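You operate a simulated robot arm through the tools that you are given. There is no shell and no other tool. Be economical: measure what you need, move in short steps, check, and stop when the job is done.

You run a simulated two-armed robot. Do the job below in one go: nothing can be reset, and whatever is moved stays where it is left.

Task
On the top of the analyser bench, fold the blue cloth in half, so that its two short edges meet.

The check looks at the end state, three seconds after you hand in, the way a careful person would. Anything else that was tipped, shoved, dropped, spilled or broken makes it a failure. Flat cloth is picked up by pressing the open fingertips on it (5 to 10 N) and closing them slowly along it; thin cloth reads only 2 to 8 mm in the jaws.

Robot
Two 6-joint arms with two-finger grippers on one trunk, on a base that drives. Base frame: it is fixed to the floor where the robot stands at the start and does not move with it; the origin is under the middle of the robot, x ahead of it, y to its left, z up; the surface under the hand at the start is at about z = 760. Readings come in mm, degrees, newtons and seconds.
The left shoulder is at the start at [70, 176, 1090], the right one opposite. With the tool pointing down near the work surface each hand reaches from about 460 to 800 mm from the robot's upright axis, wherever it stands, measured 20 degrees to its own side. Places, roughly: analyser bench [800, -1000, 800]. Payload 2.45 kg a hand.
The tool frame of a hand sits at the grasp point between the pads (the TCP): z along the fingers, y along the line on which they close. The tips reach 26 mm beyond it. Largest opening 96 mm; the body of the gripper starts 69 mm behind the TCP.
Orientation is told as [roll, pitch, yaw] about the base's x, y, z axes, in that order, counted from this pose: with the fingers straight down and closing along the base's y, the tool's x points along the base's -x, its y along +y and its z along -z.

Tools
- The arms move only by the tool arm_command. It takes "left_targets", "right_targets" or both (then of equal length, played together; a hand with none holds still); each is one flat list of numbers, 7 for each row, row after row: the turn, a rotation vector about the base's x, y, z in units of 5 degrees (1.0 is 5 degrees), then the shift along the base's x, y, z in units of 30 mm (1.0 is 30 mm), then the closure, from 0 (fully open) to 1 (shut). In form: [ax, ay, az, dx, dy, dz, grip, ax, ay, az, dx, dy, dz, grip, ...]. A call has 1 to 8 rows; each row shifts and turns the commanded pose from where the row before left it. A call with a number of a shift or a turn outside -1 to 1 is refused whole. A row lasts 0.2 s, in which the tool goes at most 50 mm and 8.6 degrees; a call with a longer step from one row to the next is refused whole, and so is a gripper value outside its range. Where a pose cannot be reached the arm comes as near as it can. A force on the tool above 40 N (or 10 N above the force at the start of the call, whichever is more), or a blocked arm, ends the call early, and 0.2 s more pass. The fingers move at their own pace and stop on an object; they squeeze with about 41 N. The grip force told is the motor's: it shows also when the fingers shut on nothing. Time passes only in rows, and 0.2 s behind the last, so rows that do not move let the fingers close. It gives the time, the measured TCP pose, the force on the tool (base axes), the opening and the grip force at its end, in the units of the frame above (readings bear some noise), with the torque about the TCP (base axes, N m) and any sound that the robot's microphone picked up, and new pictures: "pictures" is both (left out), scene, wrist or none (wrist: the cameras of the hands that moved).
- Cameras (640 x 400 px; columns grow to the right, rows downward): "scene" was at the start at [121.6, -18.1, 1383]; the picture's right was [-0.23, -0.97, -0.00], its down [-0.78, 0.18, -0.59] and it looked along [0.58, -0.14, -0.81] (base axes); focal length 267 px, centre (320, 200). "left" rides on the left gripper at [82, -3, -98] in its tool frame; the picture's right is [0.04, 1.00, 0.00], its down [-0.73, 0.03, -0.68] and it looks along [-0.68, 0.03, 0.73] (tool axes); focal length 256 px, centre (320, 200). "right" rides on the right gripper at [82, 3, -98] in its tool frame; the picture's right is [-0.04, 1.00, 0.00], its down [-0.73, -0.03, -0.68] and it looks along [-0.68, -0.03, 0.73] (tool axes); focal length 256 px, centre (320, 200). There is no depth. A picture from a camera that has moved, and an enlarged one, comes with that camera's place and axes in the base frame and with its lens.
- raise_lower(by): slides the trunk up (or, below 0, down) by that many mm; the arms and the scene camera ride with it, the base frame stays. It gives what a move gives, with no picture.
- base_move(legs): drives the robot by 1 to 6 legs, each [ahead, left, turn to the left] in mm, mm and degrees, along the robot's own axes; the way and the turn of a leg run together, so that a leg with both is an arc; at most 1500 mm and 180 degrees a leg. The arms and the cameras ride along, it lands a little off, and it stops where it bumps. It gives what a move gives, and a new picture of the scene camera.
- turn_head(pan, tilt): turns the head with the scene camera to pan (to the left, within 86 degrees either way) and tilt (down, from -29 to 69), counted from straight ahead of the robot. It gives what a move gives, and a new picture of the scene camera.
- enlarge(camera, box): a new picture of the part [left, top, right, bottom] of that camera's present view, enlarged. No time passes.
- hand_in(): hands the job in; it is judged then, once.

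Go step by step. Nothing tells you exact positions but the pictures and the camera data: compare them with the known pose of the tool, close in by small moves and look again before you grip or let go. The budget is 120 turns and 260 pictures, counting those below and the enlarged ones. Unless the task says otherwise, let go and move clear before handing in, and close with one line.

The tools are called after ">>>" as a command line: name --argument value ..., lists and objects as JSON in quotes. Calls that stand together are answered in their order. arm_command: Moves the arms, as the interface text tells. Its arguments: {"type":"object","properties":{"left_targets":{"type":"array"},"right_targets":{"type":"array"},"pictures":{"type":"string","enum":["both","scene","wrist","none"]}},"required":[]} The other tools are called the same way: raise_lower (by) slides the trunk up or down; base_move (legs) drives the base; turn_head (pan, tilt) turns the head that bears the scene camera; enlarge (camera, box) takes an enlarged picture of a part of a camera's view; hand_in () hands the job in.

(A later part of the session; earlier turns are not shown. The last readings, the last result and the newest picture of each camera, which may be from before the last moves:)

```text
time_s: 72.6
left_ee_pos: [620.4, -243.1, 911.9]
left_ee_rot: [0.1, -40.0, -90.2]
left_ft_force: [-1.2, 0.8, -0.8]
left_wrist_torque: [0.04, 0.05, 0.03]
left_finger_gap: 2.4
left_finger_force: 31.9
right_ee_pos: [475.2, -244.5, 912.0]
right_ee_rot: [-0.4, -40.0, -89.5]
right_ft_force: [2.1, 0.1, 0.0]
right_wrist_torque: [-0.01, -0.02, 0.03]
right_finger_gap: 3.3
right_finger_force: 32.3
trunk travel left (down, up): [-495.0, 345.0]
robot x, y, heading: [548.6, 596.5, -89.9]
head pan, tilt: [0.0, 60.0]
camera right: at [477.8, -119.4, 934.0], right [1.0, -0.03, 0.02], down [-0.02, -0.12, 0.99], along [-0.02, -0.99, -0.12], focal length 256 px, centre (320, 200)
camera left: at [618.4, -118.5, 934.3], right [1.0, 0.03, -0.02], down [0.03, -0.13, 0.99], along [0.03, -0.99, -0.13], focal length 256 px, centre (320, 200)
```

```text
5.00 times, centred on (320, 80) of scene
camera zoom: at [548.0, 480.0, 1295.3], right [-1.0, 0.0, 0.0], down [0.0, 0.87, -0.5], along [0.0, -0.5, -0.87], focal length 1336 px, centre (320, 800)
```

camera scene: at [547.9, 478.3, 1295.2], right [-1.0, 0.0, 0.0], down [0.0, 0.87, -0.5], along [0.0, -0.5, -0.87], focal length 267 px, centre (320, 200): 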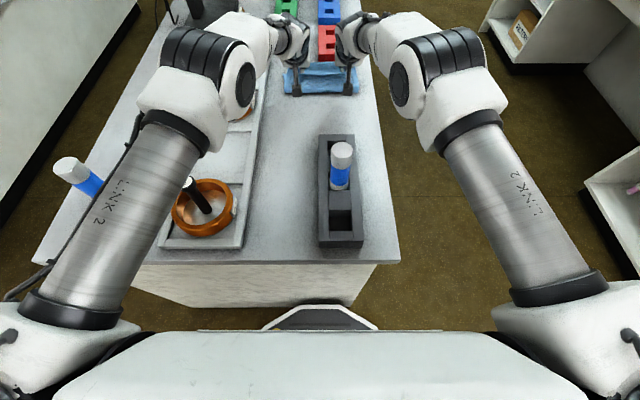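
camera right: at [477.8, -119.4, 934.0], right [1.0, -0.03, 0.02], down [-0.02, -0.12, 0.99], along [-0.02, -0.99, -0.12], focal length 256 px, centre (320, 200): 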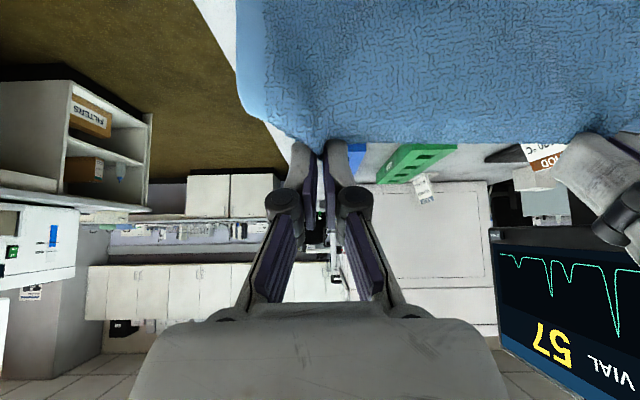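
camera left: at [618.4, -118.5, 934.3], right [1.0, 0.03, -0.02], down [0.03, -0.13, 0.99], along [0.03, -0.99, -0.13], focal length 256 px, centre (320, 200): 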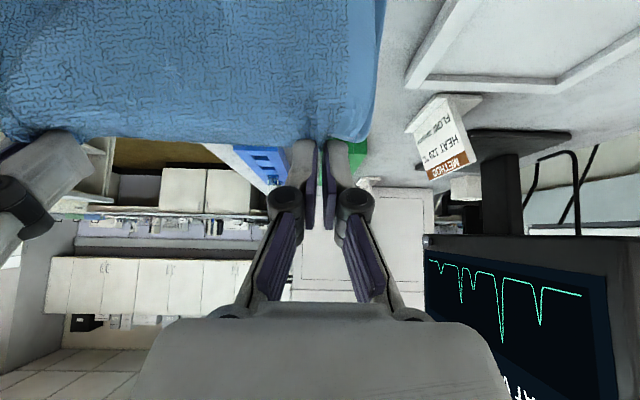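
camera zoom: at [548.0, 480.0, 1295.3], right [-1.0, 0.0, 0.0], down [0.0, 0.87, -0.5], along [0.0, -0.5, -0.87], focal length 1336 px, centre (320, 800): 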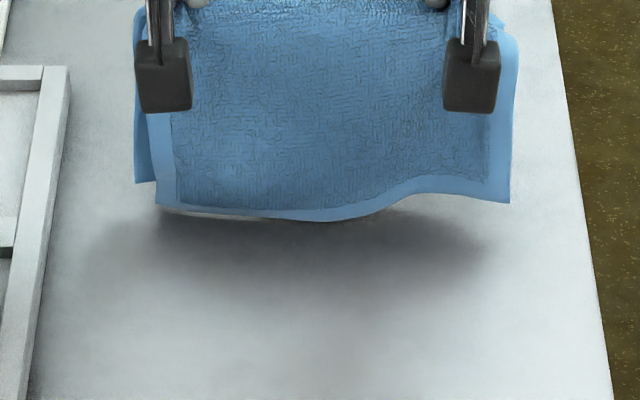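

The whole cloth now hangs over the pinch line with both short edges down. It's off-centre: the rear part is about 95 mm and the front about 165 mm. I'll carry it towards me, lay it flat again, and then pick it up exactly at its midline, so that it folds itself in half.

>>> arm_command --left_targets '[0, 0, 0, 0, 0, 0.9, 1, 0.8, 0, 0, 0, 0.8, 0, 1, 0.8, 0, 0, 0, 0.9, 0, 1, 0.8, 0, 0, 0, 0.9, 0, 1, 0.8, 0, 0, 0, 0.9, 0, 1, 0.8, 0, 0, 0, 0.9, 0, 1, 0.8, 0, 0, 0, 0.9, 0, 1, 0.8, 0, 0, 0, 0.7, 0, 1]' --right_targets '[0, 0, 0, 0, 0, 0.9, 1, 0.8, 0, 0, 0, 0.8, 0, 1, 0.8, 0, 0, 0, 0.9, 0, 1, 0.8, 0, 0, 0, 0.9, 0, 1, 0.8, 0, 0, 0, 0.9, 0, 1, 0.8, 0, 0, 0, 0.9, 0, 1, 0.8, 0, 0, 0, 0.9, 0, 1, 0.8, 0, 0, 0, 0.7, 0, 1]' --pictures "both"

>>> enlarge --camera "scene" --box '[240, 60, 400, 160]'

```text
time_s: 74.4
left_ee_pos: [626.5, -67.1, 931.4]
left_ee_rot: [-0.8, -10.9, -89.1]
left_ft_force: [-19.3, 0.2, 0.1]
left_wrist_torque: [-0.01, 0.55, 0.06]
left_finger_gap: 2.6
left_finger_force: 31.7
right_ee_pos: [466.7, -66.4, 929.9]
right_ee_rot: [0.8, -11.0, -90.5]
right_ft_force: [19.4, 0.0, -0.2]
right_wrist_torque: [-0.03, -0.51, -0.12]
right_finger_gap: 3.2
right_finger_force: 32.4
trunk travel left (down, up): [-495.0, 345.0]
robot x, y, heading: [547.3, 594.3, -90.4]
head pan, tilt: [0.0, 60.0]
camera scene: at [547.9, 479.9, 1295.2], right [-1.0, 0.0, 0.0], down [0.0, 0.87, -0.5], along [0.0, -0.5, -0.87], focal length 267 px, centre (320, 200)
camera right: at [469.2, 33.1, 1010.9], right [1.0, -0.05, 0.02], down [-0.04, -0.59, 0.81], along [-0.02, -0.81, -0.59], focal length 256 px, centre (320, 200)
camera left: at [623.0, 31.5, 1011.9], right [1.0, 0.05, -0.02], down [0.05, -0.59, 0.81], along [0.03, -0.81, -0.59], focal length 256 px, centre (320, 200)
```

scene: 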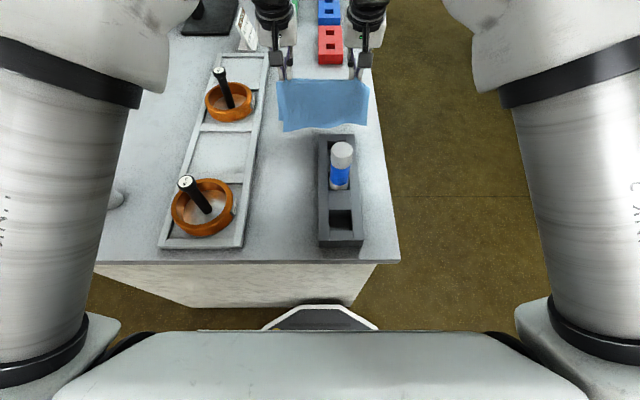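
right: 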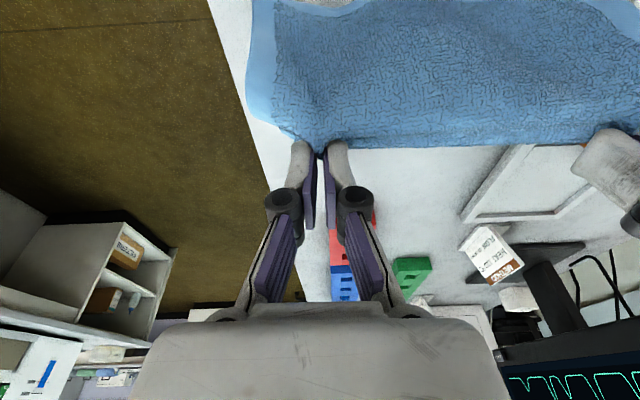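
left: 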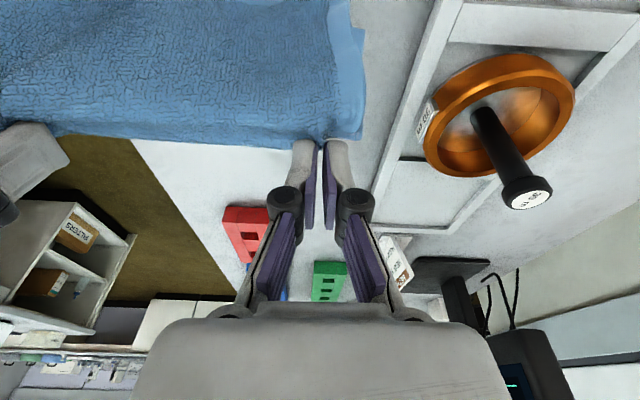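

```text
4.00 times, centred on (320, 110) of scene
camera zoom: at [547.9, 479.9, 1295.2], right [-1.0, 0.0, 0.0], down [0.0, 0.87, -0.5], along [0.0, -0.5, -0.87], focal length 1069 px, centre (320, 560)
```

zoom: 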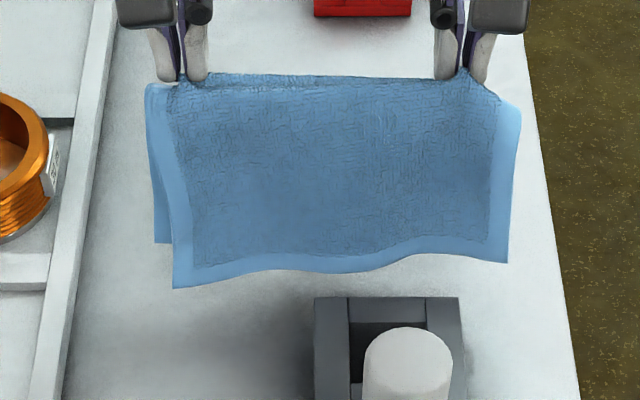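

The cloth hangs like a folded sheet, with the front part only slightly longer than the rear. I'll lift it clear of the bench so both edges hang free and compare their lengths.

>>> arm_command --left_targets '[0, 0, 0, -0.15, 0, 0.6, 1, 0, 0, 0, 0, -0.2, 0.7, 1, 0, 0, 0, 0, 0, 0.3, 1, 0, 0, 0, 0, 0, 0, 1, 0, 0, 0, 0, 0, 0, 1]' --right_targets '[0, 0, 0, 0.15, 0, 0.6, 1, 0, 0, 0, 0, -0.2, 0.7, 1, 0, 0, 0, 0, 0, 0.3, 1, 0, 0, 0, 0, 0, 0, 1, 0, 0, 0, 0, 0, 0, 1]' --pictures "none"

>>> enlarge --camera "scene" --box '[248, 60, 392, 150]'

```text
time_s: 75.6
left_ee_pos: [621.3, -73.1, 984.9]
left_ee_rot: [-0.7, -11.7, -89.4]
left_ft_force: [-6.5, -1.2, -0.8]
left_wrist_torque: [0.02, 0.2, 0.0]
left_finger_gap: 2.4
left_finger_force: 32.1
right_ee_pos: [470.9, -71.5, 982.3]
right_ee_rot: [0.5, -11.8, -90.2]
right_ft_force: [7.1, -1.0, 0.0]
right_wrist_torque: [-0.01, -0.17, -0.02]
right_finger_gap: 3.3
right_finger_force: 32.3
trunk travel left (down, up): [-495.0, 345.0]
robot x, y, heading: [548.8, 600.6, -90.1]
head pan, tilt: [0.0, 60.0]
```

```text
4.44 times, centred on (320, 105) of scene
camera zoom: at [547.9, 479.5, 1295.2], right [-1.0, 0.0, 0.0], down [0.0, 0.87, -0.5], along [0.0, -0.5, -0.87], focal length 1188 px, centre (320, 622)
```

zoom: 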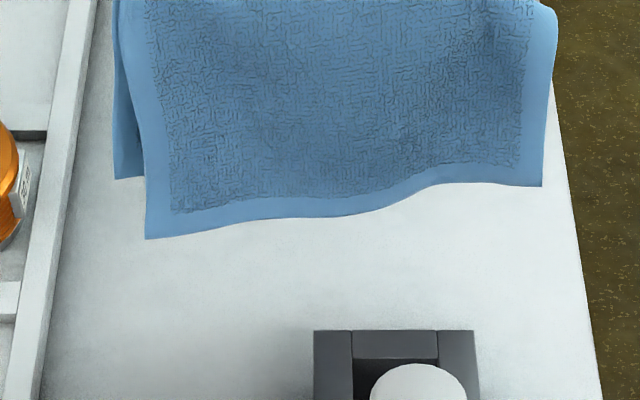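

Hanging free, the left side is nearly balanced but the right side is skewed: about 105 mm in front against 155 mm behind. I'll lay it down folded with both short edges towards me and the fold away. From there I can tune the top edge simply by pulling its corner towards me.

>>> arm_command --left_targets '[0, 0, 0, 0, 0.4, -0.93, 1, -0.6, 0, 0, 0, -0.27, -0.97, 1, -0.6, 0, 0, 0, -0.47, -0.93, 1, -0.6, 0, 0, 0, -0.67, -0.83, 1, -0.6, 0, 0, 0, -0.73, -0.93, 1, -0.6, 0, 0, 0, -0.67, -0.9, 1]' --right_targets '[0, 0, 0, 0, 0.4, -0.93, 1, -0.6, 0, 0, 0, -0.27, -0.97, 1, -0.6, 0, 0, 0, -0.47, -0.93, 1, -0.6, 0, 0, 0, -0.67, -0.83, 1, -0.6, 0, 0, 0, -0.73, -0.93, 1, -0.6, 0, 0, 0, -0.67, -0.9, 1]' --pictures "none"

>>> enlarge --camera "scene" --box '[240, 60, 400, 160]'

```text
time_s: 77.0
left_ee_pos: [613.5, -145.5, 817.4]
left_ee_rot: [0.0, -26.9, -90.3]
left_ft_force: [0.9, 0.2, 0.3]
left_wrist_torque: [-0.02, -0.02, 0.02]
left_finger_gap: 1.6
left_finger_force: 32.2
right_ee_pos: [477.4, -145.5, 817.1]
right_ee_rot: [-0.4, -27.1, -89.4]
right_ft_force: [-0.2, -0.1, 0.9]
right_wrist_torque: [0.02, 0.04, 0.0]
right_finger_gap: 2.5
right_finger_force: 31.8
trunk travel left (down, up): [-495.0, 345.0]
robot x, y, heading: [552.5, 598.1, -90.2]
head pan, tilt: [0.0, 60.0]
```

```text
4.00 times, centred on (320, 110) of scene
camera zoom: at [548.1, 476.7, 1295.0], right [-1.0, 0.0, 0.0], down [0.0, 0.87, -0.5], along [0.0, -0.5, -0.87], focal length 1069 px, centre (320, 560)
```

zoom: 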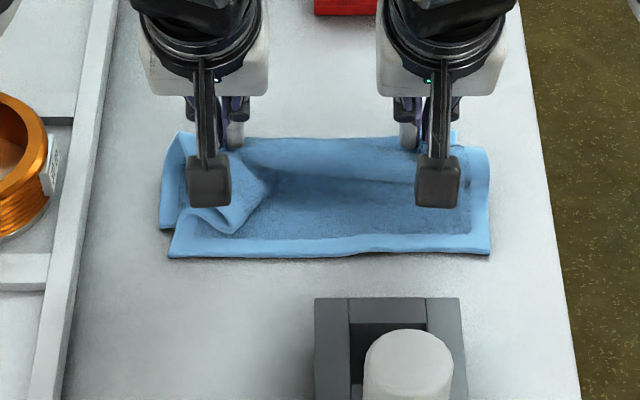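

The edges touched down at y ≈ −84 and there is slack, so I'll draw the fold further away to stretch both layers, then lower it.

>>> arm_command --left_targets '[0, 0, 0, 0, -0.6, 0, 1, 0, 0, 0, 0, -0.6, -0.2, 1, 0, 0, 0, 0, -0.3, -0.3, 1]' --right_targets '[0, 0, 0, 0, -0.6, 0, 1, 0, 0, 0, 0, -0.6, -0.2, 1, 0, 0, 0, 0, -0.3, -0.3, 1]' --pictures "wrist"

>>> enlarge --camera "scene" --box '[240, 60, 400, 160]'

```text
time_s: 77.8
left_ee_pos: [614.7, -190.7, 805.3]
left_ee_rot: [0.0, -27.0, -90.1]
left_ft_force: [-1.3, 0.5, 0.3]
left_wrist_torque: [0.02, 0.04, 0.01]
left_finger_gap: 3.0
left_finger_force: 30.7
right_ee_pos: [478.3, -189.5, 804.4]
right_ee_rot: [-0.2, -27.1, -89.5]
right_ft_force: [-0.6, -0.1, 0.5]
right_wrist_torque: [0.01, -0.01, 0.03]
right_finger_gap: 3.0
right_finger_force: 34.1
trunk travel left (down, up): [-495.0, 345.0]
robot x, y, heading: [547.4, 598.2, -90.1]
head pan, tilt: [0.0, 60.0]
camera right: at [481.0, -71.8, 855.3], right [1.0, -0.03, 0.01], down [-0.02, -0.34, 0.94], along [-0.02, -0.94, -0.34], focal length 256 px, centre (320, 200)
camera left: at [611.4, -73.5, 855.6], right [1.0, 0.03, -0.02], down [0.03, -0.35, 0.94], along [0.03, -0.94, -0.35], focal length 256 px, centre (320, 200)
```

right: 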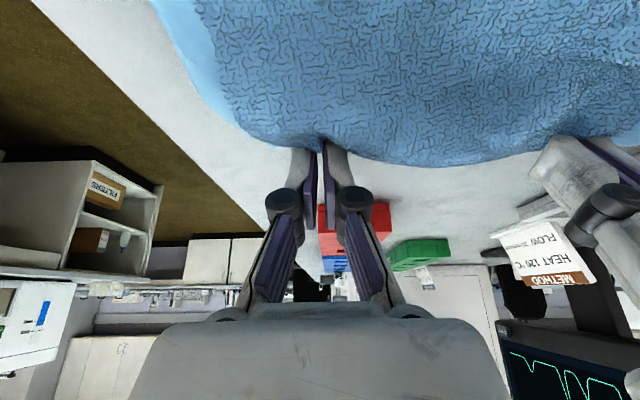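
left: 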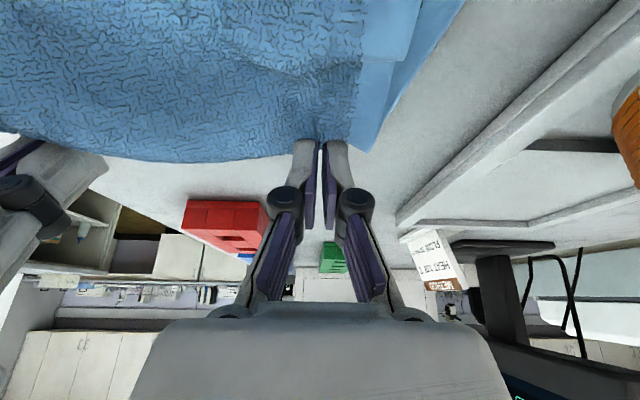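

```text
4.00 times, centred on (320, 110) of scene
camera zoom: at [547.8, 478.7, 1295.2], right [-1.0, 0.0, 0.0], down [0.0, 0.87, -0.5], along [0.0, -0.5, -0.87], focal length 1069 px, centre (320, 560)
```

zoom: 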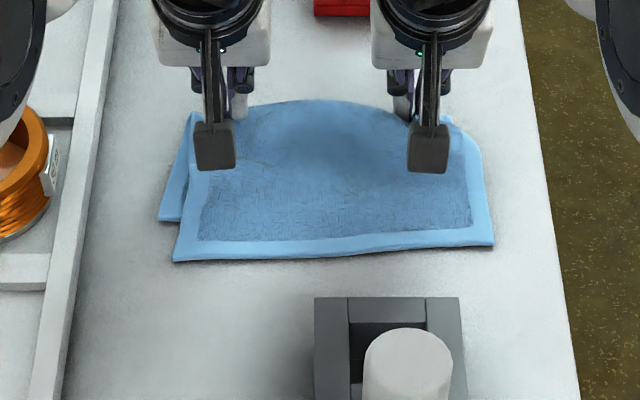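

That looks very good: top layer flat, with its edge towards me. I'll lower the last bit, release gently, and back off.

>>> arm_command --left_targets '[0, 0, 0, 0, -0.1, -0.25, 1, 0, 0, 0, 0, 0, -0.2, 1, 0, 0, 0, 0, 0, 0, 0.9, 0, 0, 0, 0, 0, 0, 0.74, 0, 0, 0, 0, 0, 0.5, 0.74, 0, 0, 0, 0, 0, 1, 0.74, 0, 0, 0, 0.3, 0.3, 1, 0.74]' --right_targets '[0, 0, 0, 0, -0.1, -0.25, 1, 0, 0, 0, 0, 0, -0.2, 1, 0, 0, 0, 0, 0, 0, 0.9, 0, 0, 0, 0, 0, 0, 0.74, 0, 0, 0, 0, 0, 0.5, 0.74, 0, 0, 0, 0, 0, 1, 0.74, 0, 0, 0, -0.3, 0.3, 1, 0.74]' --pictures "none"

>>> arm_command --left_targets '[1, 0, 0, 0.9, 0.8, 0.5, 0.6, 1, 0, 0, 0.9, 0.8, 0.5, 0.6, 1, 0, 0, 0.9, 0.8, 0.3, 0.6, 1, 0, 0, 0.6, 0.8, 0, 0.6, 1, 0, 0, 0.3, 0.7, 0, 0.6]' --right_targets '[1, 0, 0, -0.7, 0.8, 0.5, 0.6, 1, 0, 0, -0.7, 0.8, 0.5, 0.6, 1, 0, 0, -0.5, 0.8, 0.3, 0.6, 1, 0, 0, 0, 0.8, 0, 0.6, 1, 0, 0, 0, 0.7, 0, 0.6]' --pictures "none"

>>> enlarge --camera "scene" --box '[256, 70, 384, 150]'

>>> enlarge --camera "left" --box '[0, 0, 400, 250]'

>>> enlarge --camera "right" --box '[240, 0, 640, 250]'

```text
time_s: 79.4
left_ee_pos: [624.5, -177.4, 868.8]
left_ee_rot: [0.0, -27.1, -90.1]
left_ft_force: [-0.1, 0.2, 1.2]
left_wrist_torque: [0.02, 0.0, -0.02]
left_finger_gap: 25.1
left_finger_force: 0.2
right_ee_pos: [467.2, -179.5, 868.1]
right_ee_rot: [-0.3, -27.1, -89.5]
right_ft_force: [0.0, 0.8, -0.3]
right_wrist_torque: [-0.03, 0.0, 0.03]
right_finger_gap: 24.9
right_finger_force: 0.0
trunk travel left (down, up): [-495.0, 345.0]
robot x, y, heading: [547.8, 597.1, -90.2]
head pan, tilt: [0.0, 60.0]
```

```text
time_s: 80.6
left_ee_pos: [735.2, -67.8, 906.5]
left_ee_rot: [-0.1, -1.9, -90.1]
left_ft_force: [-0.3, -0.5, 0.4]
left_wrist_torque: [0.0, -0.03, 0.02]
left_finger_gap: 38.4
left_finger_force: 0.0
right_ee_pos: [410.6, -64.6, 907.8]
right_ee_rot: [-0.1, -2.2, -89.5]
right_ft_force: [0.5, 0.6, -1.0]
right_wrist_torque: [0.02, -0.02, -0.03]
right_finger_gap: 38.7
right_finger_force: 0.1
trunk travel left (down, up): [-495.0, 345.0]
robot x, y, heading: [547.9, 593.4, -90.1]
head pan, tilt: [0.0, 60.0]
```

```text
5.00 times, centred on (320, 110) of scene
camera zoom: at [548.2, 479.5, 1295.2], right [-1.0, 0.0, 0.0], down [0.0, 0.87, -0.5], along [0.0, -0.5, -0.87], focal length 1336 px, centre (320, 650)
```

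zoom: 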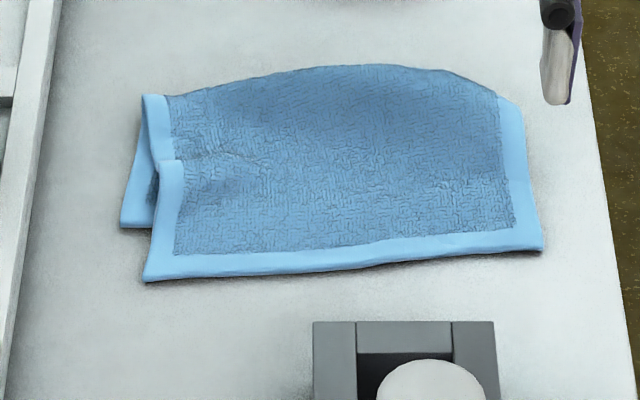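

```text
1.60 times, centred on (200, 125) of left
camera zoom: at [732.7, 16.4, 1001.8], right [1.0, 0.04, 0.0], down [0.03, -0.71, 0.7], along [0.03, -0.7, -0.71], focal length 410 px, centre (512, 320)
```

zoom: 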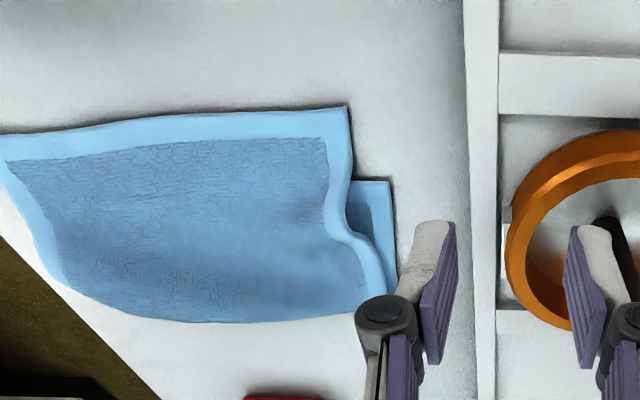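

```text
1.60 times, centred on (440, 125) of right
camera zoom: at [413.2, 21.1, 1002.9], right [1.0, -0.03, 0.0], down [-0.02, -0.71, 0.71], along [-0.02, -0.7, -0.71], focal length 410 px, centre (128, 320)
```

zoom: 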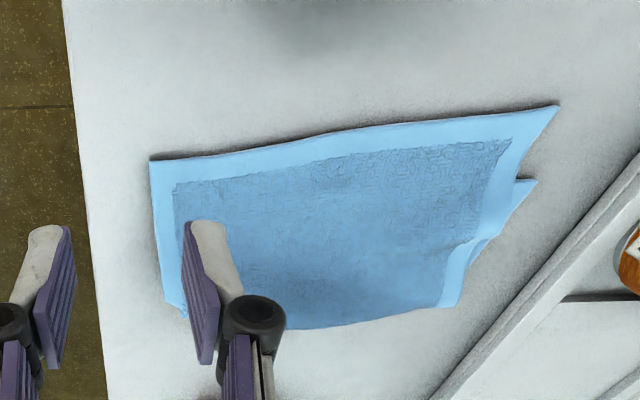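

The state is clean now: the top layer's edge lies at y ≈ −58 (left) to −79 (right) and the bottom layer's at about −103, so the top overhangs by around 40 mm. I'll pinch the top edge near its two corners and lift it to see the layer beneath, then shift it back.

>>> arm_command --left_targets '[0.4, 0, 0, -0.77, 0, -0.5, 0.74, 0, 0, 0, -0.77, 0, -0.6, 0.74, 0, 0, 0, -0.77, 0, -0.7, 0.74, 0, 0, 0, -0.77, -0.05, -0.8, 0.74, 0, 0, 0, -0.77, -0.05, -0.8, 0.74]' --right_targets '[0.4, 0, 0, 0.27, -0.17, -0.5, 0.74, 0, 0, 0, 0.27, -0.17, -0.6, 0.74, 0, 0, 0, 0.27, -0.17, -0.7, 0.74, 0, 0, 0, 0.27, -0.17, -0.8, 0.74, 0, 0, 0, 0.27, -0.17, -0.8, 0.74]' --pictures "wrist"

```text
time_s: 81.8
left_ee_pos: [617.1, -71.3, 802.5]
left_ee_rot: [0.0, 0.0, -90.1]
left_ft_force: [-0.3, -0.3, -0.1]
left_wrist_torque: [0.03, 0.01, -0.01]
left_finger_gap: 25.1
left_finger_force: 0.0
right_ee_pos: [449.2, -93.3, 804.3]
right_ee_rot: [0.0, 0.0, -89.7]
right_ft_force: [0.3, 0.5, -0.2]
right_wrist_torque: [0.02, 0.0, -0.01]
right_finger_gap: 24.9
right_finger_force: 0.0
trunk travel left (down, up): [-495.0, 345.0]
robot x, y, heading: [548.0, 600.6, -90.3]
head pan, tilt: [0.0, 60.0]
camera right: at [451.2, -11.9, 902.8], right [1.0, -0.03, 0.0], down [-0.02, -0.73, 0.68], along [-0.02, -0.68, -0.73], focal length 256 px, centre (320, 200)
camera left: at [615.1, 10.1, 900.1], right [1.0, 0.04, 0.0], down [0.03, -0.73, 0.68], along [0.03, -0.68, -0.73], focal length 256 px, centre (320, 200)
```

right: 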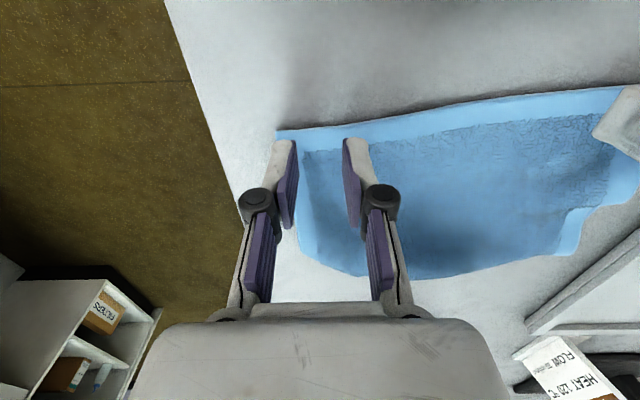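
left: 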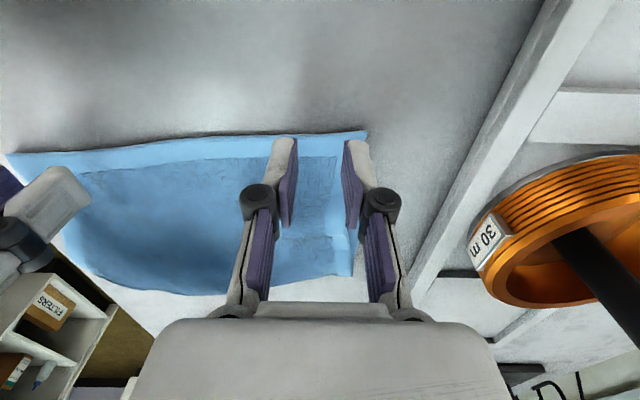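

>>> arm_command --left_targets '[0, 0, 0, 0, 0, -0.3, 0.74, 0, 0, 0, 0, 0, -0.1, 0.74]' --right_targets '[0, 0, 0, 0, 0, -0.3, 0.74, 0, 0, 0, 0, 0, -0.1, 0.74]' --pictures "none"

```text
time_s: 82.4
left_ee_pos: [618.2, -69.5, 791.8]
left_ee_rot: [-0.1, -0.1, -90.1]
left_ft_force: [0.0, -0.4, 0.1]
left_wrist_torque: [-0.02, -0.02, 0.01]
left_finger_gap: 25.0
left_finger_force: 0.0
right_ee_pos: [451.2, -92.5, 793.3]
right_ee_rot: [0.0, -0.1, -89.6]
right_ft_force: [0.5, 0.4, 0.6]
right_wrist_torque: [-0.03, 0.0, 0.01]
right_finger_gap: 25.1
right_finger_force: 0.0
trunk travel left (down, up): [-495.0, 345.0]
robot x, y, heading: [547.9, 595.0, -89.9]
head pan, tilt: [0.0, 60.0]
```

>>> arm_command --left_targets '[0, 0, 0, 0, 0, -0.16, 0.74]' --right_targets '[0, 0, 0, 0, 0, -0.16, 0.74]' --pictures "none"

```text
time_s: 82.8
left_ee_pos: [616.7, -69.2, 788.7]
left_ee_rot: [0.0, -0.3, -90.1]
left_ft_force: [0.9, 0.2, 10.6]
left_wrist_torque: [-0.11, 0.03, 0.01]
left_finger_gap: 25.0
left_finger_force: 0.1
right_ee_pos: [450.9, -92.5, 790.0]
right_ee_rot: [0.1, -0.3, -89.5]
right_ft_force: [-0.7, 0.3, 6.0]
right_wrist_torque: [0.03, 0.01, 0.02]
right_finger_gap: 25.1
right_finger_force: 0.0
trunk travel left (down, up): [-495.0, 345.0]
robot x, y, heading: [547.6, 596.4, -90.0]
head pan, tilt: [0.0, 60.0]
```

>>> arm_command --left_targets '[0, 0, 0, 0, 0, 0.04, 0.78, 0, 0, 0, 0, 0, 0, 0.82, 0, 0, 0, 0, 0, 0, 0.86, 0, 0, 0, 0, 0, 0, 0.9, 0, 0, 0, 0, 0, 0, 0.94, 0, 0, 0, 0, 0, 0, 0.98, 0, 0, 0, 0, 0, 0, 1, 0, 0, 0, 0, 0, 0, 1]' --right_targets '[0, 0, 0, 0, 0, 0, 0.78, 0, 0, 0, 0, 0, 0, 0.82, 0, 0, 0, 0, 0, 0, 0.86, 0, 0, 0, 0, 0, 0, 0.9, 0, 0, 0, 0, 0, 0, 0.94, 0, 0, 0, 0, 0, 0, 0.98, 0, 0, 0, 0, 0, 0, 1, 0, 0, 0, 0, 0, 0, 1]' --pictures "none"

>>> arm_command --left_targets '[0, 0, 0, -0.05, 0, 0.5, 1, 0, 0, 0, 0, 0, 0.8, 1, 0, 0, 0, 0, 0, 0.5, 1]' --right_targets '[0, 0, 0, 0.05, 0, 0.5, 1, 0, 0, 0, 0, 0, 0.8, 1, 0, 0, 0, 0, 0, 0.5, 1]' --pictures "none"

>>> enlarge --camera "scene" --box '[256, 70, 384, 150]'

>>> enlarge --camera "right" --box '[240, 50, 640, 300]'

```text
time_s: 84.6
left_ee_pos: [617.5, -69.1, 789.3]
left_ee_rot: [0.1, -0.1, -90.1]
left_ft_force: [-0.2, 0.9, 0.3]
left_wrist_torque: [0.0, -0.02, 0.02]
left_finger_gap: 0.0
left_finger_force: 28.2
right_ee_pos: [451.6, -92.0, 787.5]
right_ee_rot: [0.0, -0.2, -89.7]
right_ft_force: [1.2, 0.7, 10.3]
right_wrist_torque: [0.0, 0.03, -0.02]
right_finger_gap: 3.6
right_finger_force: 33.1
trunk travel left (down, up): [-495.0, 345.0]
robot x, y, heading: [544.2, 597.1, -90.1]
head pan, tilt: [0.0, 60.0]
```

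```text
time_s: 85.4
left_ee_pos: [613.3, -69.9, 843.2]
left_ee_rot: [0.0, 0.0, -90.2]
left_ft_force: [0.2, -0.1, -0.1]
left_wrist_torque: [0.01, 0.02, -0.01]
left_finger_gap: 0.0
left_finger_force: 28.3
right_ee_pos: [452.9, -91.5, 842.0]
right_ee_rot: [0.1, -0.1, -89.6]
right_ft_force: [-1.2, 0.2, 1.4]
right_wrist_torque: [0.02, 0.04, -0.01]
right_finger_gap: 2.3
right_finger_force: 29.4
trunk travel left (down, up): [-495.0, 345.0]
robot x, y, heading: [553.4, 597.4, -90.2]
head pan, tilt: [0.0, 60.0]
```

```text
5.00 times, centred on (320, 110) of scene
camera zoom: at [547.9, 479.5, 1295.1], right [-1.0, 0.0, 0.0], down [0.0, 0.87, -0.5], along [0.0, -0.5, -0.87], focal length 1336 px, centre (320, 650)
```

zoom: 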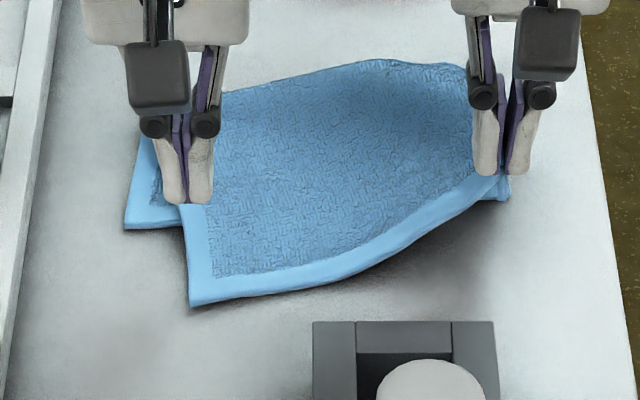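

```text
1.60 times, centred on (440, 175) of right
camera zoom: at [455.1, -10.2, 941.0], right [1.0, -0.03, 0.0], down [-0.02, -0.73, 0.68], along [-0.02, -0.68, -0.73], focal length 410 px, centre (128, 240)
```

zoom: 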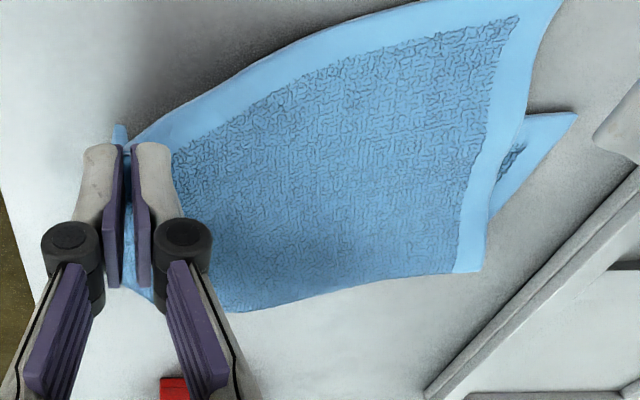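

The right hand has its corner but the left one slipped off. Under it, the bottom edge runs from about (661, −103) to (441, −126), a uniform offset of about 45 mm. I'll set the right corner back down, keep hold of it, and re-grip on the left.

>>> arm_command --left_targets '[0, 0, 0, 0, 0, 0, 0.74, 0, 0, 0, 0, 0.3, 0, 0.66, 0, 0, 0, 0, 0, 0, 0.66]' --right_targets '[0, 0, 0, 0, 0, -0.6, 1, 0, 0, 0, 0, 0, -0.7, 1, 0, 0, 0, 0, 0, -0.2, 1]' --pictures "wrist"

>>> enlarge --camera "scene" --box '[256, 70, 384, 150]'

```text
time_s: 86.2
left_ee_pos: [615.5, -61.1, 843.3]
left_ee_rot: [0.1, 0.0, -90.1]
left_ft_force: [0.0, 0.6, -0.1]
left_wrist_torque: [-0.03, -0.02, -0.02]
left_finger_gap: 32.6
left_finger_force: 0.0
right_ee_pos: [451.1, -93.3, 796.6]
right_ee_rot: [-0.1, 0.0, -89.7]
right_ft_force: [-0.5, 0.9, -1.2]
right_wrist_torque: [0.01, -0.01, 0.0]
right_finger_gap: 4.9
right_finger_force: 35.0
trunk travel left (down, up): [-495.0, 345.0]
robot x, y, heading: [552.3, 593.3, -90.3]
head pan, tilt: [0.0, 60.0]
camera right: at [454.5, -11.0, 894.4], right [1.0, -0.03, 0.0], down [-0.02, -0.73, 0.68], along [-0.02, -0.68, -0.73], focal length 256 px, centre (320, 200)
camera left: at [612.4, 20.7, 941.7], right [1.0, 0.04, 0.0], down [0.03, -0.73, 0.68], along [0.03, -0.68, -0.73], focal length 256 px, centre (320, 200)
```

right: 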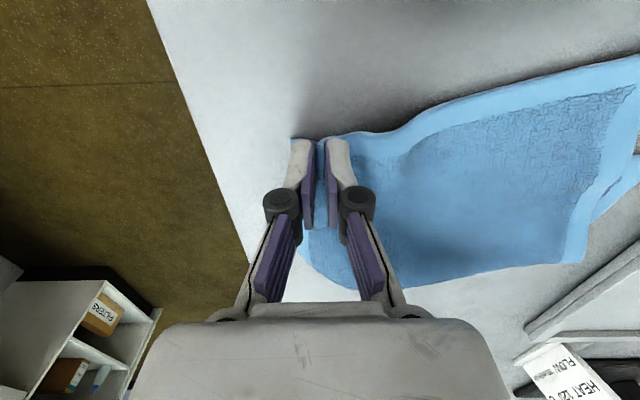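
left: 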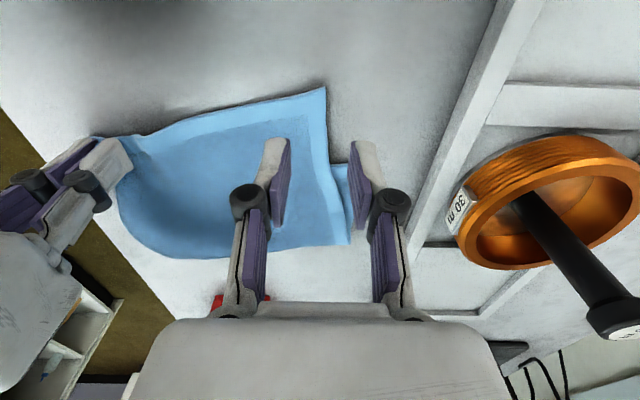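

```text
5.00 times, centred on (320, 110) of scene
camera zoom: at [548.0, 479.1, 1295.2], right [-1.0, 0.0, 0.0], down [0.0, 0.87, -0.5], along [0.0, -0.5, -0.87], focal length 1336 px, centre (320, 650)
```

zoom: 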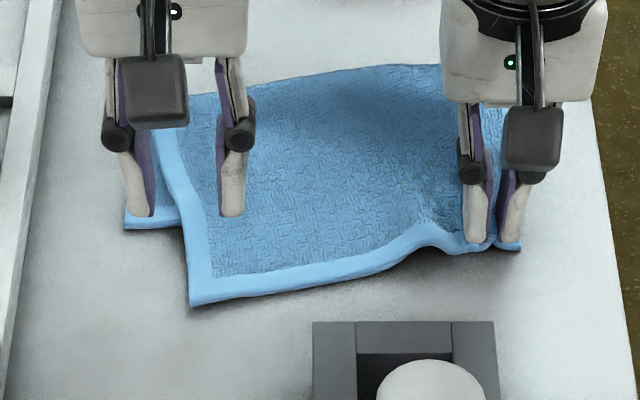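

>>> arm_command --left_targets '[0, 0, 0, -0.8, 0.1, -0.8, 0.66, 0, 0, 0, 0, 0, -0.8, 0.66, 0, 0, 0, 0, 0, -0.16, 0.66]' --pictures "none"

>>> enlarge --camera "left" --box '[160, 60, 480, 260]'

```text
time_s: 87.0
left_ee_pos: [589.9, -57.7, 790.7]
left_ee_rot: [0.0, -0.1, -90.1]
left_ft_force: [0.2, -0.1, 1.5]
left_wrist_torque: [-0.01, -0.01, -0.01]
left_finger_gap: 32.6
left_finger_force: 0.1
right_ee_pos: [451.8, -92.9, 796.0]
right_ee_rot: [-0.1, -0.1, -89.6]
right_ft_force: [0.3, 0.1, 2.0]
right_wrist_torque: [-0.02, -0.02, 0.0]
right_finger_gap: 2.2
right_finger_force: 30.4
trunk travel left (down, up): [-495.0, 345.0]
robot x, y, heading: [550.0, 599.0, -90.4]
head pan, tilt: [0.0, 60.0]
```

```text
2.00 times, centred on (320, 160) of left
camera zoom: at [586.8, 24.1, 888.8], right [1.0, 0.04, 0.0], down [0.03, -0.73, 0.68], along [0.03, -0.68, -0.73], focal length 512 px, centre (320, 280)
```

zoom: 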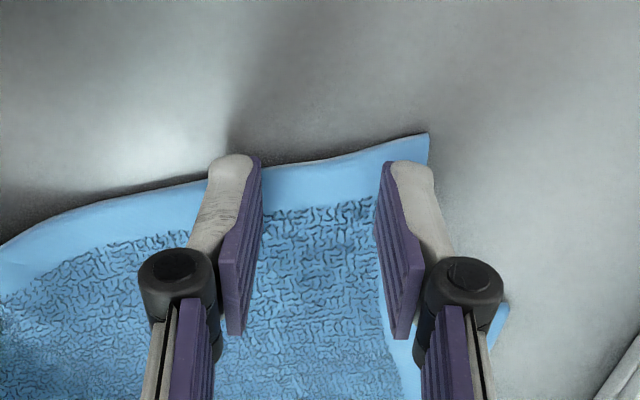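

>>> arm_command --left_targets '[0, 0, 0, -0.08, -0.15, 0, 0.66, 0, 0, 0, 0, 0, -0.1, 0.66, 0, 0, 0, 0, 0, 0, 0.72, 0, 0, 0, 0, 0, 0, 0.78, 0, 0, 0, 0, 0, 0, 0.84, 0, 0, 0, 0, 0, 0, 0.9, 0, 0, 0, 0, 0, 0, 0.96, 0, 0, 0, 0, 0, 0, 1]' --pictures "wrist"

```text
time_s: 88.8
left_ee_pos: [587.3, -60.3, 788.8]
left_ee_rot: [0.0, -0.1, -90.1]
left_ft_force: [-0.3, 0.2, 10.4]
left_wrist_torque: [-0.03, -0.04, -0.03]
left_finger_gap: 4.4
left_finger_force: 33.3
right_ee_pos: [451.7, -91.8, 797.5]
right_ee_rot: [0.1, -0.2, -89.7]
right_ft_force: [0.0, 0.0, 0.4]
right_wrist_torque: [0.01, 0.05, -0.03]
right_finger_gap: 3.5
right_finger_force: 30.8
trunk travel left (down, up): [-495.0, 345.0]
robot x, y, heading: [550.4, 601.0, -90.1]
head pan, tilt: [0.0, 60.0]
camera left: at [585.7, 21.0, 886.4], right [1.0, 0.04, 0.0], down [0.03, -0.73, 0.68], along [0.03, -0.68, -0.73], focal length 256 px, centre (320, 200)
```

left: 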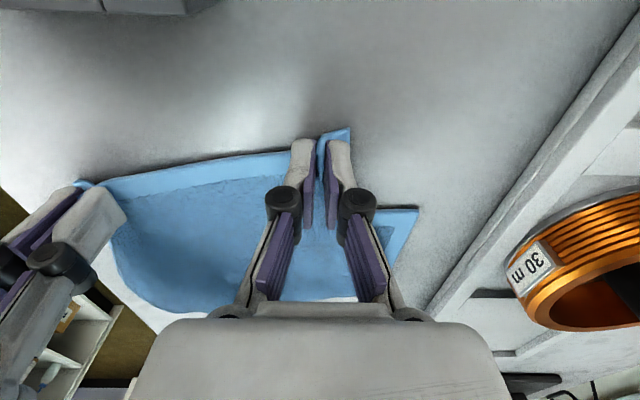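

Both top corners are held. I'll lift slightly, shift the edge about 55 mm back and 30 mm left to sit over the bottom edge, and lower it.

>>> arm_command --left_targets '[0, 0, 0, 0, 0, 0.7, 1, 0, 0, 0, 0, 0, 0.7, 1, 0, 0, 0, 0.35, -0.7, 0, 1, 0, 0, 0, 0.35, -0.7, 0, 1, 0, 0, 0, 0.4, -0.7, -0.2, 1, 0, 0, 0, 0, 0, -0.4, 1, 0, 0, 0, 0, 0, 0, 1]' --right_targets '[0, 0, 0, 0, 0, 0.6, 1, 0, 0, 0, 0, 0, 0.6, 1, 0, 0, 0, 0.33, -0.5, 0, 1, 0, 0, 0, 0.33, -0.5, 0, 1, 0, 0, 0, 0.34, -0.53, -0.2, 1, 0, 0, 0, 0, 0, -0.4, 1, 0, 0, 0, 0, 0, 0, 1]' --pictures "wrist"

>>> enlarge --camera "scene" --box '[256, 60, 384, 140]'

```text
time_s: 90.4
left_ee_pos: [621.0, -125.5, 813.1]
left_ee_rot: [0.0, 0.1, -90.0]
left_ft_force: [-0.4, -0.7, 0.0]
left_wrist_torque: [0.0, 0.02, 0.0]
left_finger_gap: 4.7
left_finger_force: 32.9
right_ee_pos: [483.5, -138.1, 817.0]
right_ee_rot: [0.0, -0.2, -89.7]
right_ft_force: [-1.0, 0.8, -0.4]
right_wrist_torque: [0.01, 0.0, -0.03]
right_finger_gap: 3.6
right_finger_force: 32.7
trunk travel left (down, up): [-495.0, 345.0]
robot x, y, heading: [551.9, 593.2, -90.0]
head pan, tilt: [0.0, 60.0]
camera right: at [485.7, -55.5, 915.2], right [1.0, -0.03, 0.0], down [-0.02, -0.73, 0.68], along [-0.02, -0.68, -0.73], focal length 256 px, centre (320, 200)
camera left: at [618.4, -44.6, 910.1], right [1.0, 0.04, 0.0], down [0.03, -0.73, 0.68], along [0.03, -0.68, -0.73], focal length 256 px, centre (320, 200)
```

right: 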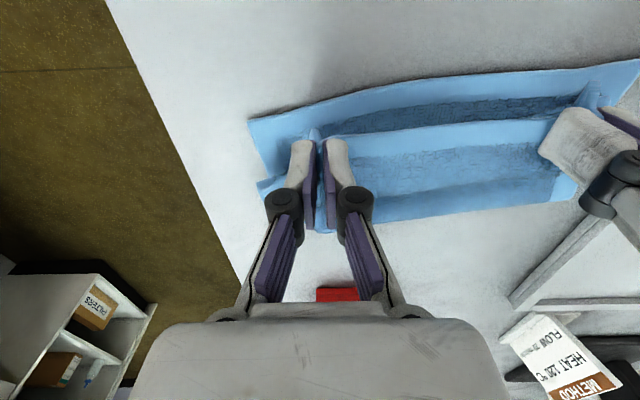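
left: 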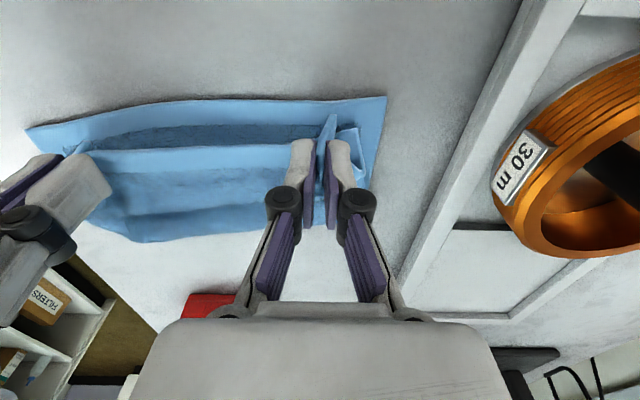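

```text
5.00 times, centred on (320, 100) of scene
camera zoom: at [548.1, 479.0, 1295.2], right [-1.0, 0.0, 0.0], down [0.0, 0.87, -0.5], along [0.0, -0.5, -0.87], focal length 1336 px, centre (320, 700)
```

zoom: 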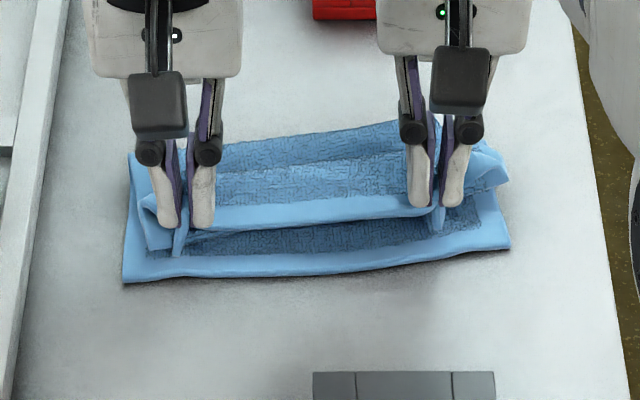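

This is nearly there. The bottom edge is fully visible, at y ≈ −98 (left), −104 (middle) and −127 (right), and the top edge needs about 10 mm towards me. I'll adjust, lower and release.

>>> arm_command --left_targets '[0, 0, 0, 0.13, 0.42, -0.3, 1, 0, 0, 0, 0, 0, -0.3, 1, 0, 0, 0, 0, 0, 0, 1]' --right_targets '[0, 0, 0, 0, 0.2, -0.35, 1, 0, 0, 0, 0, 0, -0.35, 1, 0, 0, 0, 0, 0, 0, 1]' --pictures "none"

>>> enlarge --camera "scene" --box '[256, 60, 384, 140]'

>>> enlarge --camera "left" --box '[0, 50, 400, 300]'

>>> enlarge --camera "right" --box '[240, 50, 640, 300]'

```text
time_s: 91.2
left_ee_pos: [626.1, -111.8, 796.4]
left_ee_rot: [0.0, -0.2, -90.1]
left_ft_force: [-3.6, -0.6, 6.7]
left_wrist_torque: [-0.11, 0.05, -0.03]
left_finger_gap: 4.7
left_finger_force: 33.9
right_ee_pos: [483.7, -131.3, 795.2]
right_ee_rot: [0.0, -0.2, -89.6]
right_ft_force: [3.0, -0.1, 0.7]
right_wrist_torque: [0.0, -0.11, 0.02]
right_finger_gap: 3.7
right_finger_force: 32.7
trunk travel left (down, up): [-495.0, 345.0]
robot x, y, heading: [549.2, 599.3, -90.2]
head pan, tilt: [0.0, 60.0]
```

```text
5.00 times, centred on (320, 100) of scene
camera zoom: at [547.9, 480.6, 1295.4], right [-1.0, 0.0, 0.0], down [0.0, 0.87, -0.5], along [0.0, -0.5, -0.87], focal length 1336 px, centre (320, 700)
```

zoom: 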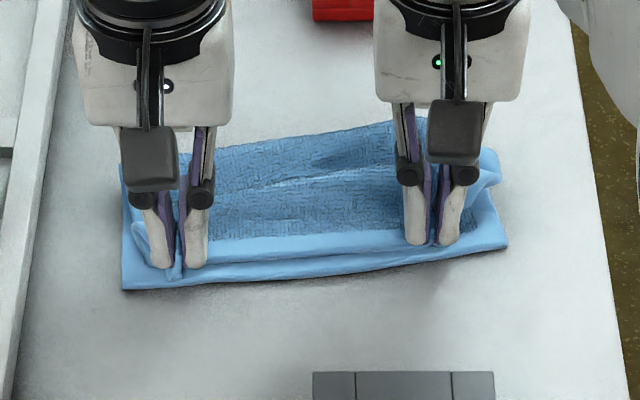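

```text
1.60 times, centred on (200, 175) of left
camera zoom: at [623.1, -30.4, 894.0], right [1.0, 0.04, 0.0], down [0.03, -0.73, 0.68], along [0.03, -0.68, -0.73], focal length 410 px, centre (512, 240)
```

zoom: 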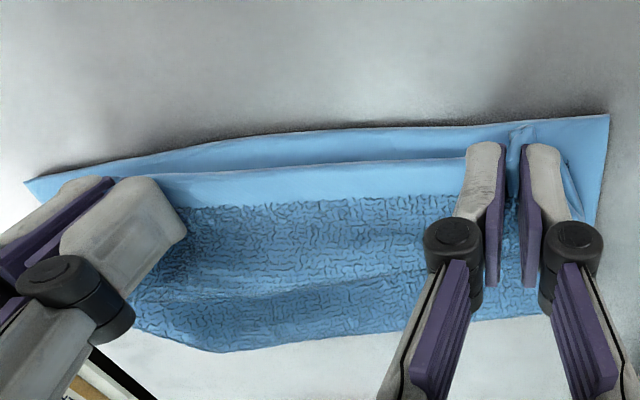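

```text
1.60 times, centred on (440, 175) of right
camera zoom: at [486.1, -49.0, 894.2], right [1.0, -0.03, 0.0], down [-0.02, -0.73, 0.68], along [-0.02, -0.68, -0.73], focal length 410 px, centre (128, 240)
```

zoom: 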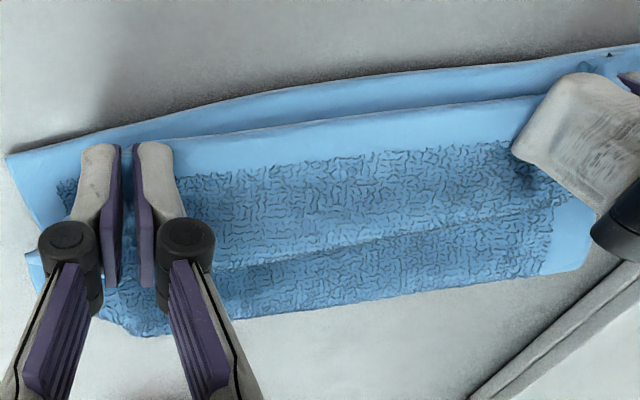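

The top edge is still about 10 mm short of the bottom edge all along, so I'll nudge it 10 mm towards me and then release.

>>> arm_command --left_targets '[0, 0, 0, 0, 0, 0.15, 1, 0, 0, 0, 0, 0.37, 0, 1, 0, 0, 0, 0, 0, -0.15, 1, 0, 0, 0, 0, 0, 0, 1]' --right_targets '[0, 0, 0, 0, 0, 0.15, 1, 0, 0, 0, -0.05, 0.37, 0, 1, 0, 0, 0, 0, 0, -0.15, 1, 0, 0, 0, 0, 0, 0, 1]' --pictures "none"

>>> arm_command --left_targets '[0, 0, 0, 0, 0, 0, 0.94, 0, 0, 0, 0, 0, 0, 0.85, 0, 0, 0, 0, 0, 0, 0.74, 0, 0, 0, 0, 0, 0.4, 0.74, 0, 0, 0, 0, 0, 1, 0.74, 0, 0, 0, 0, 0.3, 1, 0.74]' --right_targets '[0, 0, 0, 0, 0, 0, 0.94, 0, 0, 0, 0, 0, 0, 0.85, 0, 0, 0, 0, 0, 0, 0.74, 0, 0, 0, 0, 0, 0.4, 0.74, 0, 0, 0, 0, 0, 1, 0.74, 0, 0, 0, 0, 0.3, 1, 0.74]' --pictures "none"

>>> enlarge --camera "scene" --box '[256, 60, 384, 140]'

>>> enlarge --camera "left" --box '[0, 50, 400, 300]'

>>> enlarge --camera "right" --box '[240, 50, 640, 300]'

```text
time_s: 92.2
left_ee_pos: [625.8, -100.8, 795.4]
left_ee_rot: [0.0, -0.2, -90.1]
left_ft_force: [-5.9, 0.8, 13.1]
left_wrist_torque: [-0.12, 0.11, -0.07]
left_finger_gap: 4.7
left_finger_force: 33.5
right_ee_pos: [481.9, -119.8, 795.5]
right_ee_rot: [0.1, -0.2, -89.4]
right_ft_force: [6.0, 0.7, 2.6]
right_wrist_torque: [-0.01, -0.15, -0.02]
right_finger_gap: 3.5
right_finger_force: 32.7
trunk travel left (down, up): [-495.0, 345.0]
robot x, y, heading: [546.2, 599.0, -89.9]
head pan, tilt: [0.0, 60.0]
```

```text
time_s: 93.6
left_ee_pos: [624.6, -90.2, 863.8]
left_ee_rot: [0.1, 0.0, -90.1]
left_ft_force: [0.5, -0.1, 0.4]
left_wrist_torque: [-0.01, -0.02, 0.01]
left_finger_gap: 24.9
left_finger_force: 0.0
right_ee_pos: [482.2, -108.0, 867.3]
right_ee_rot: [-0.1, -0.2, -89.6]
right_ft_force: [0.0, 0.7, -0.2]
right_wrist_torque: [-0.01, 0.03, 0.01]
right_finger_gap: 25.3
right_finger_force: 0.1
trunk travel left (down, up): [-495.0, 345.0]
robot x, y, heading: [550.0, 599.1, -90.1]
head pan, tilt: [0.0, 60.0]
```

```text
5.00 times, centred on (320, 100) of scene
camera zoom: at [548.0, 482.2, 1295.4], right [-1.0, 0.0, 0.0], down [0.0, 0.87, -0.5], along [0.0, -0.5, -0.87], focal length 1336 px, centre (320, 700)
```

zoom: 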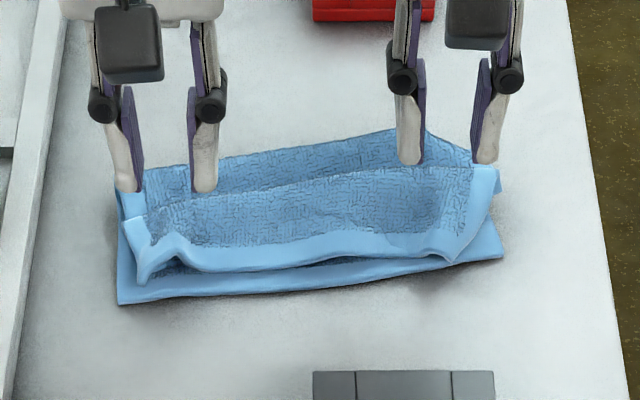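

```text
1.60 times, centred on (200, 175) of left
camera zoom: at [622.2, -8.6, 963.3], right [1.0, 0.04, 0.0], down [0.03, -0.73, 0.68], along [0.03, -0.68, -0.73], focal length 410 px, centre (512, 240)
```

zoom: 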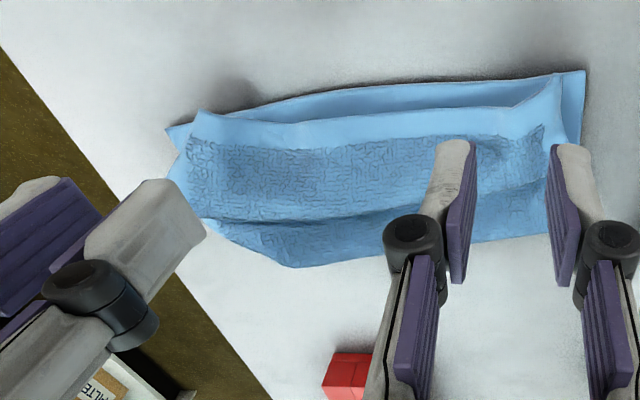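

```text
1.60 times, centred on (440, 175) of right
camera zoom: at [484.2, -26.1, 966.6], right [1.0, -0.03, 0.0], down [-0.02, -0.73, 0.68], along [-0.02, -0.68, -0.73], focal length 410 px, centre (128, 240)
```

zoom: 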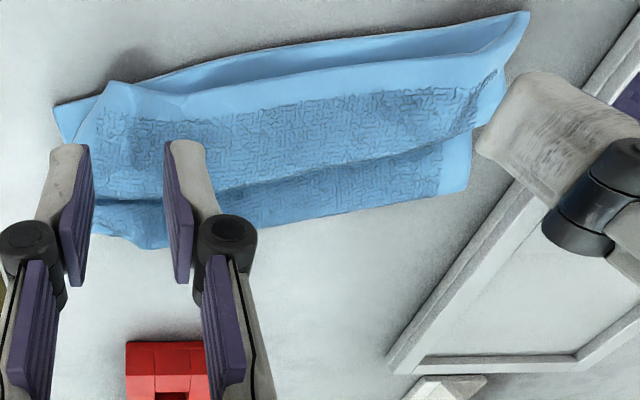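

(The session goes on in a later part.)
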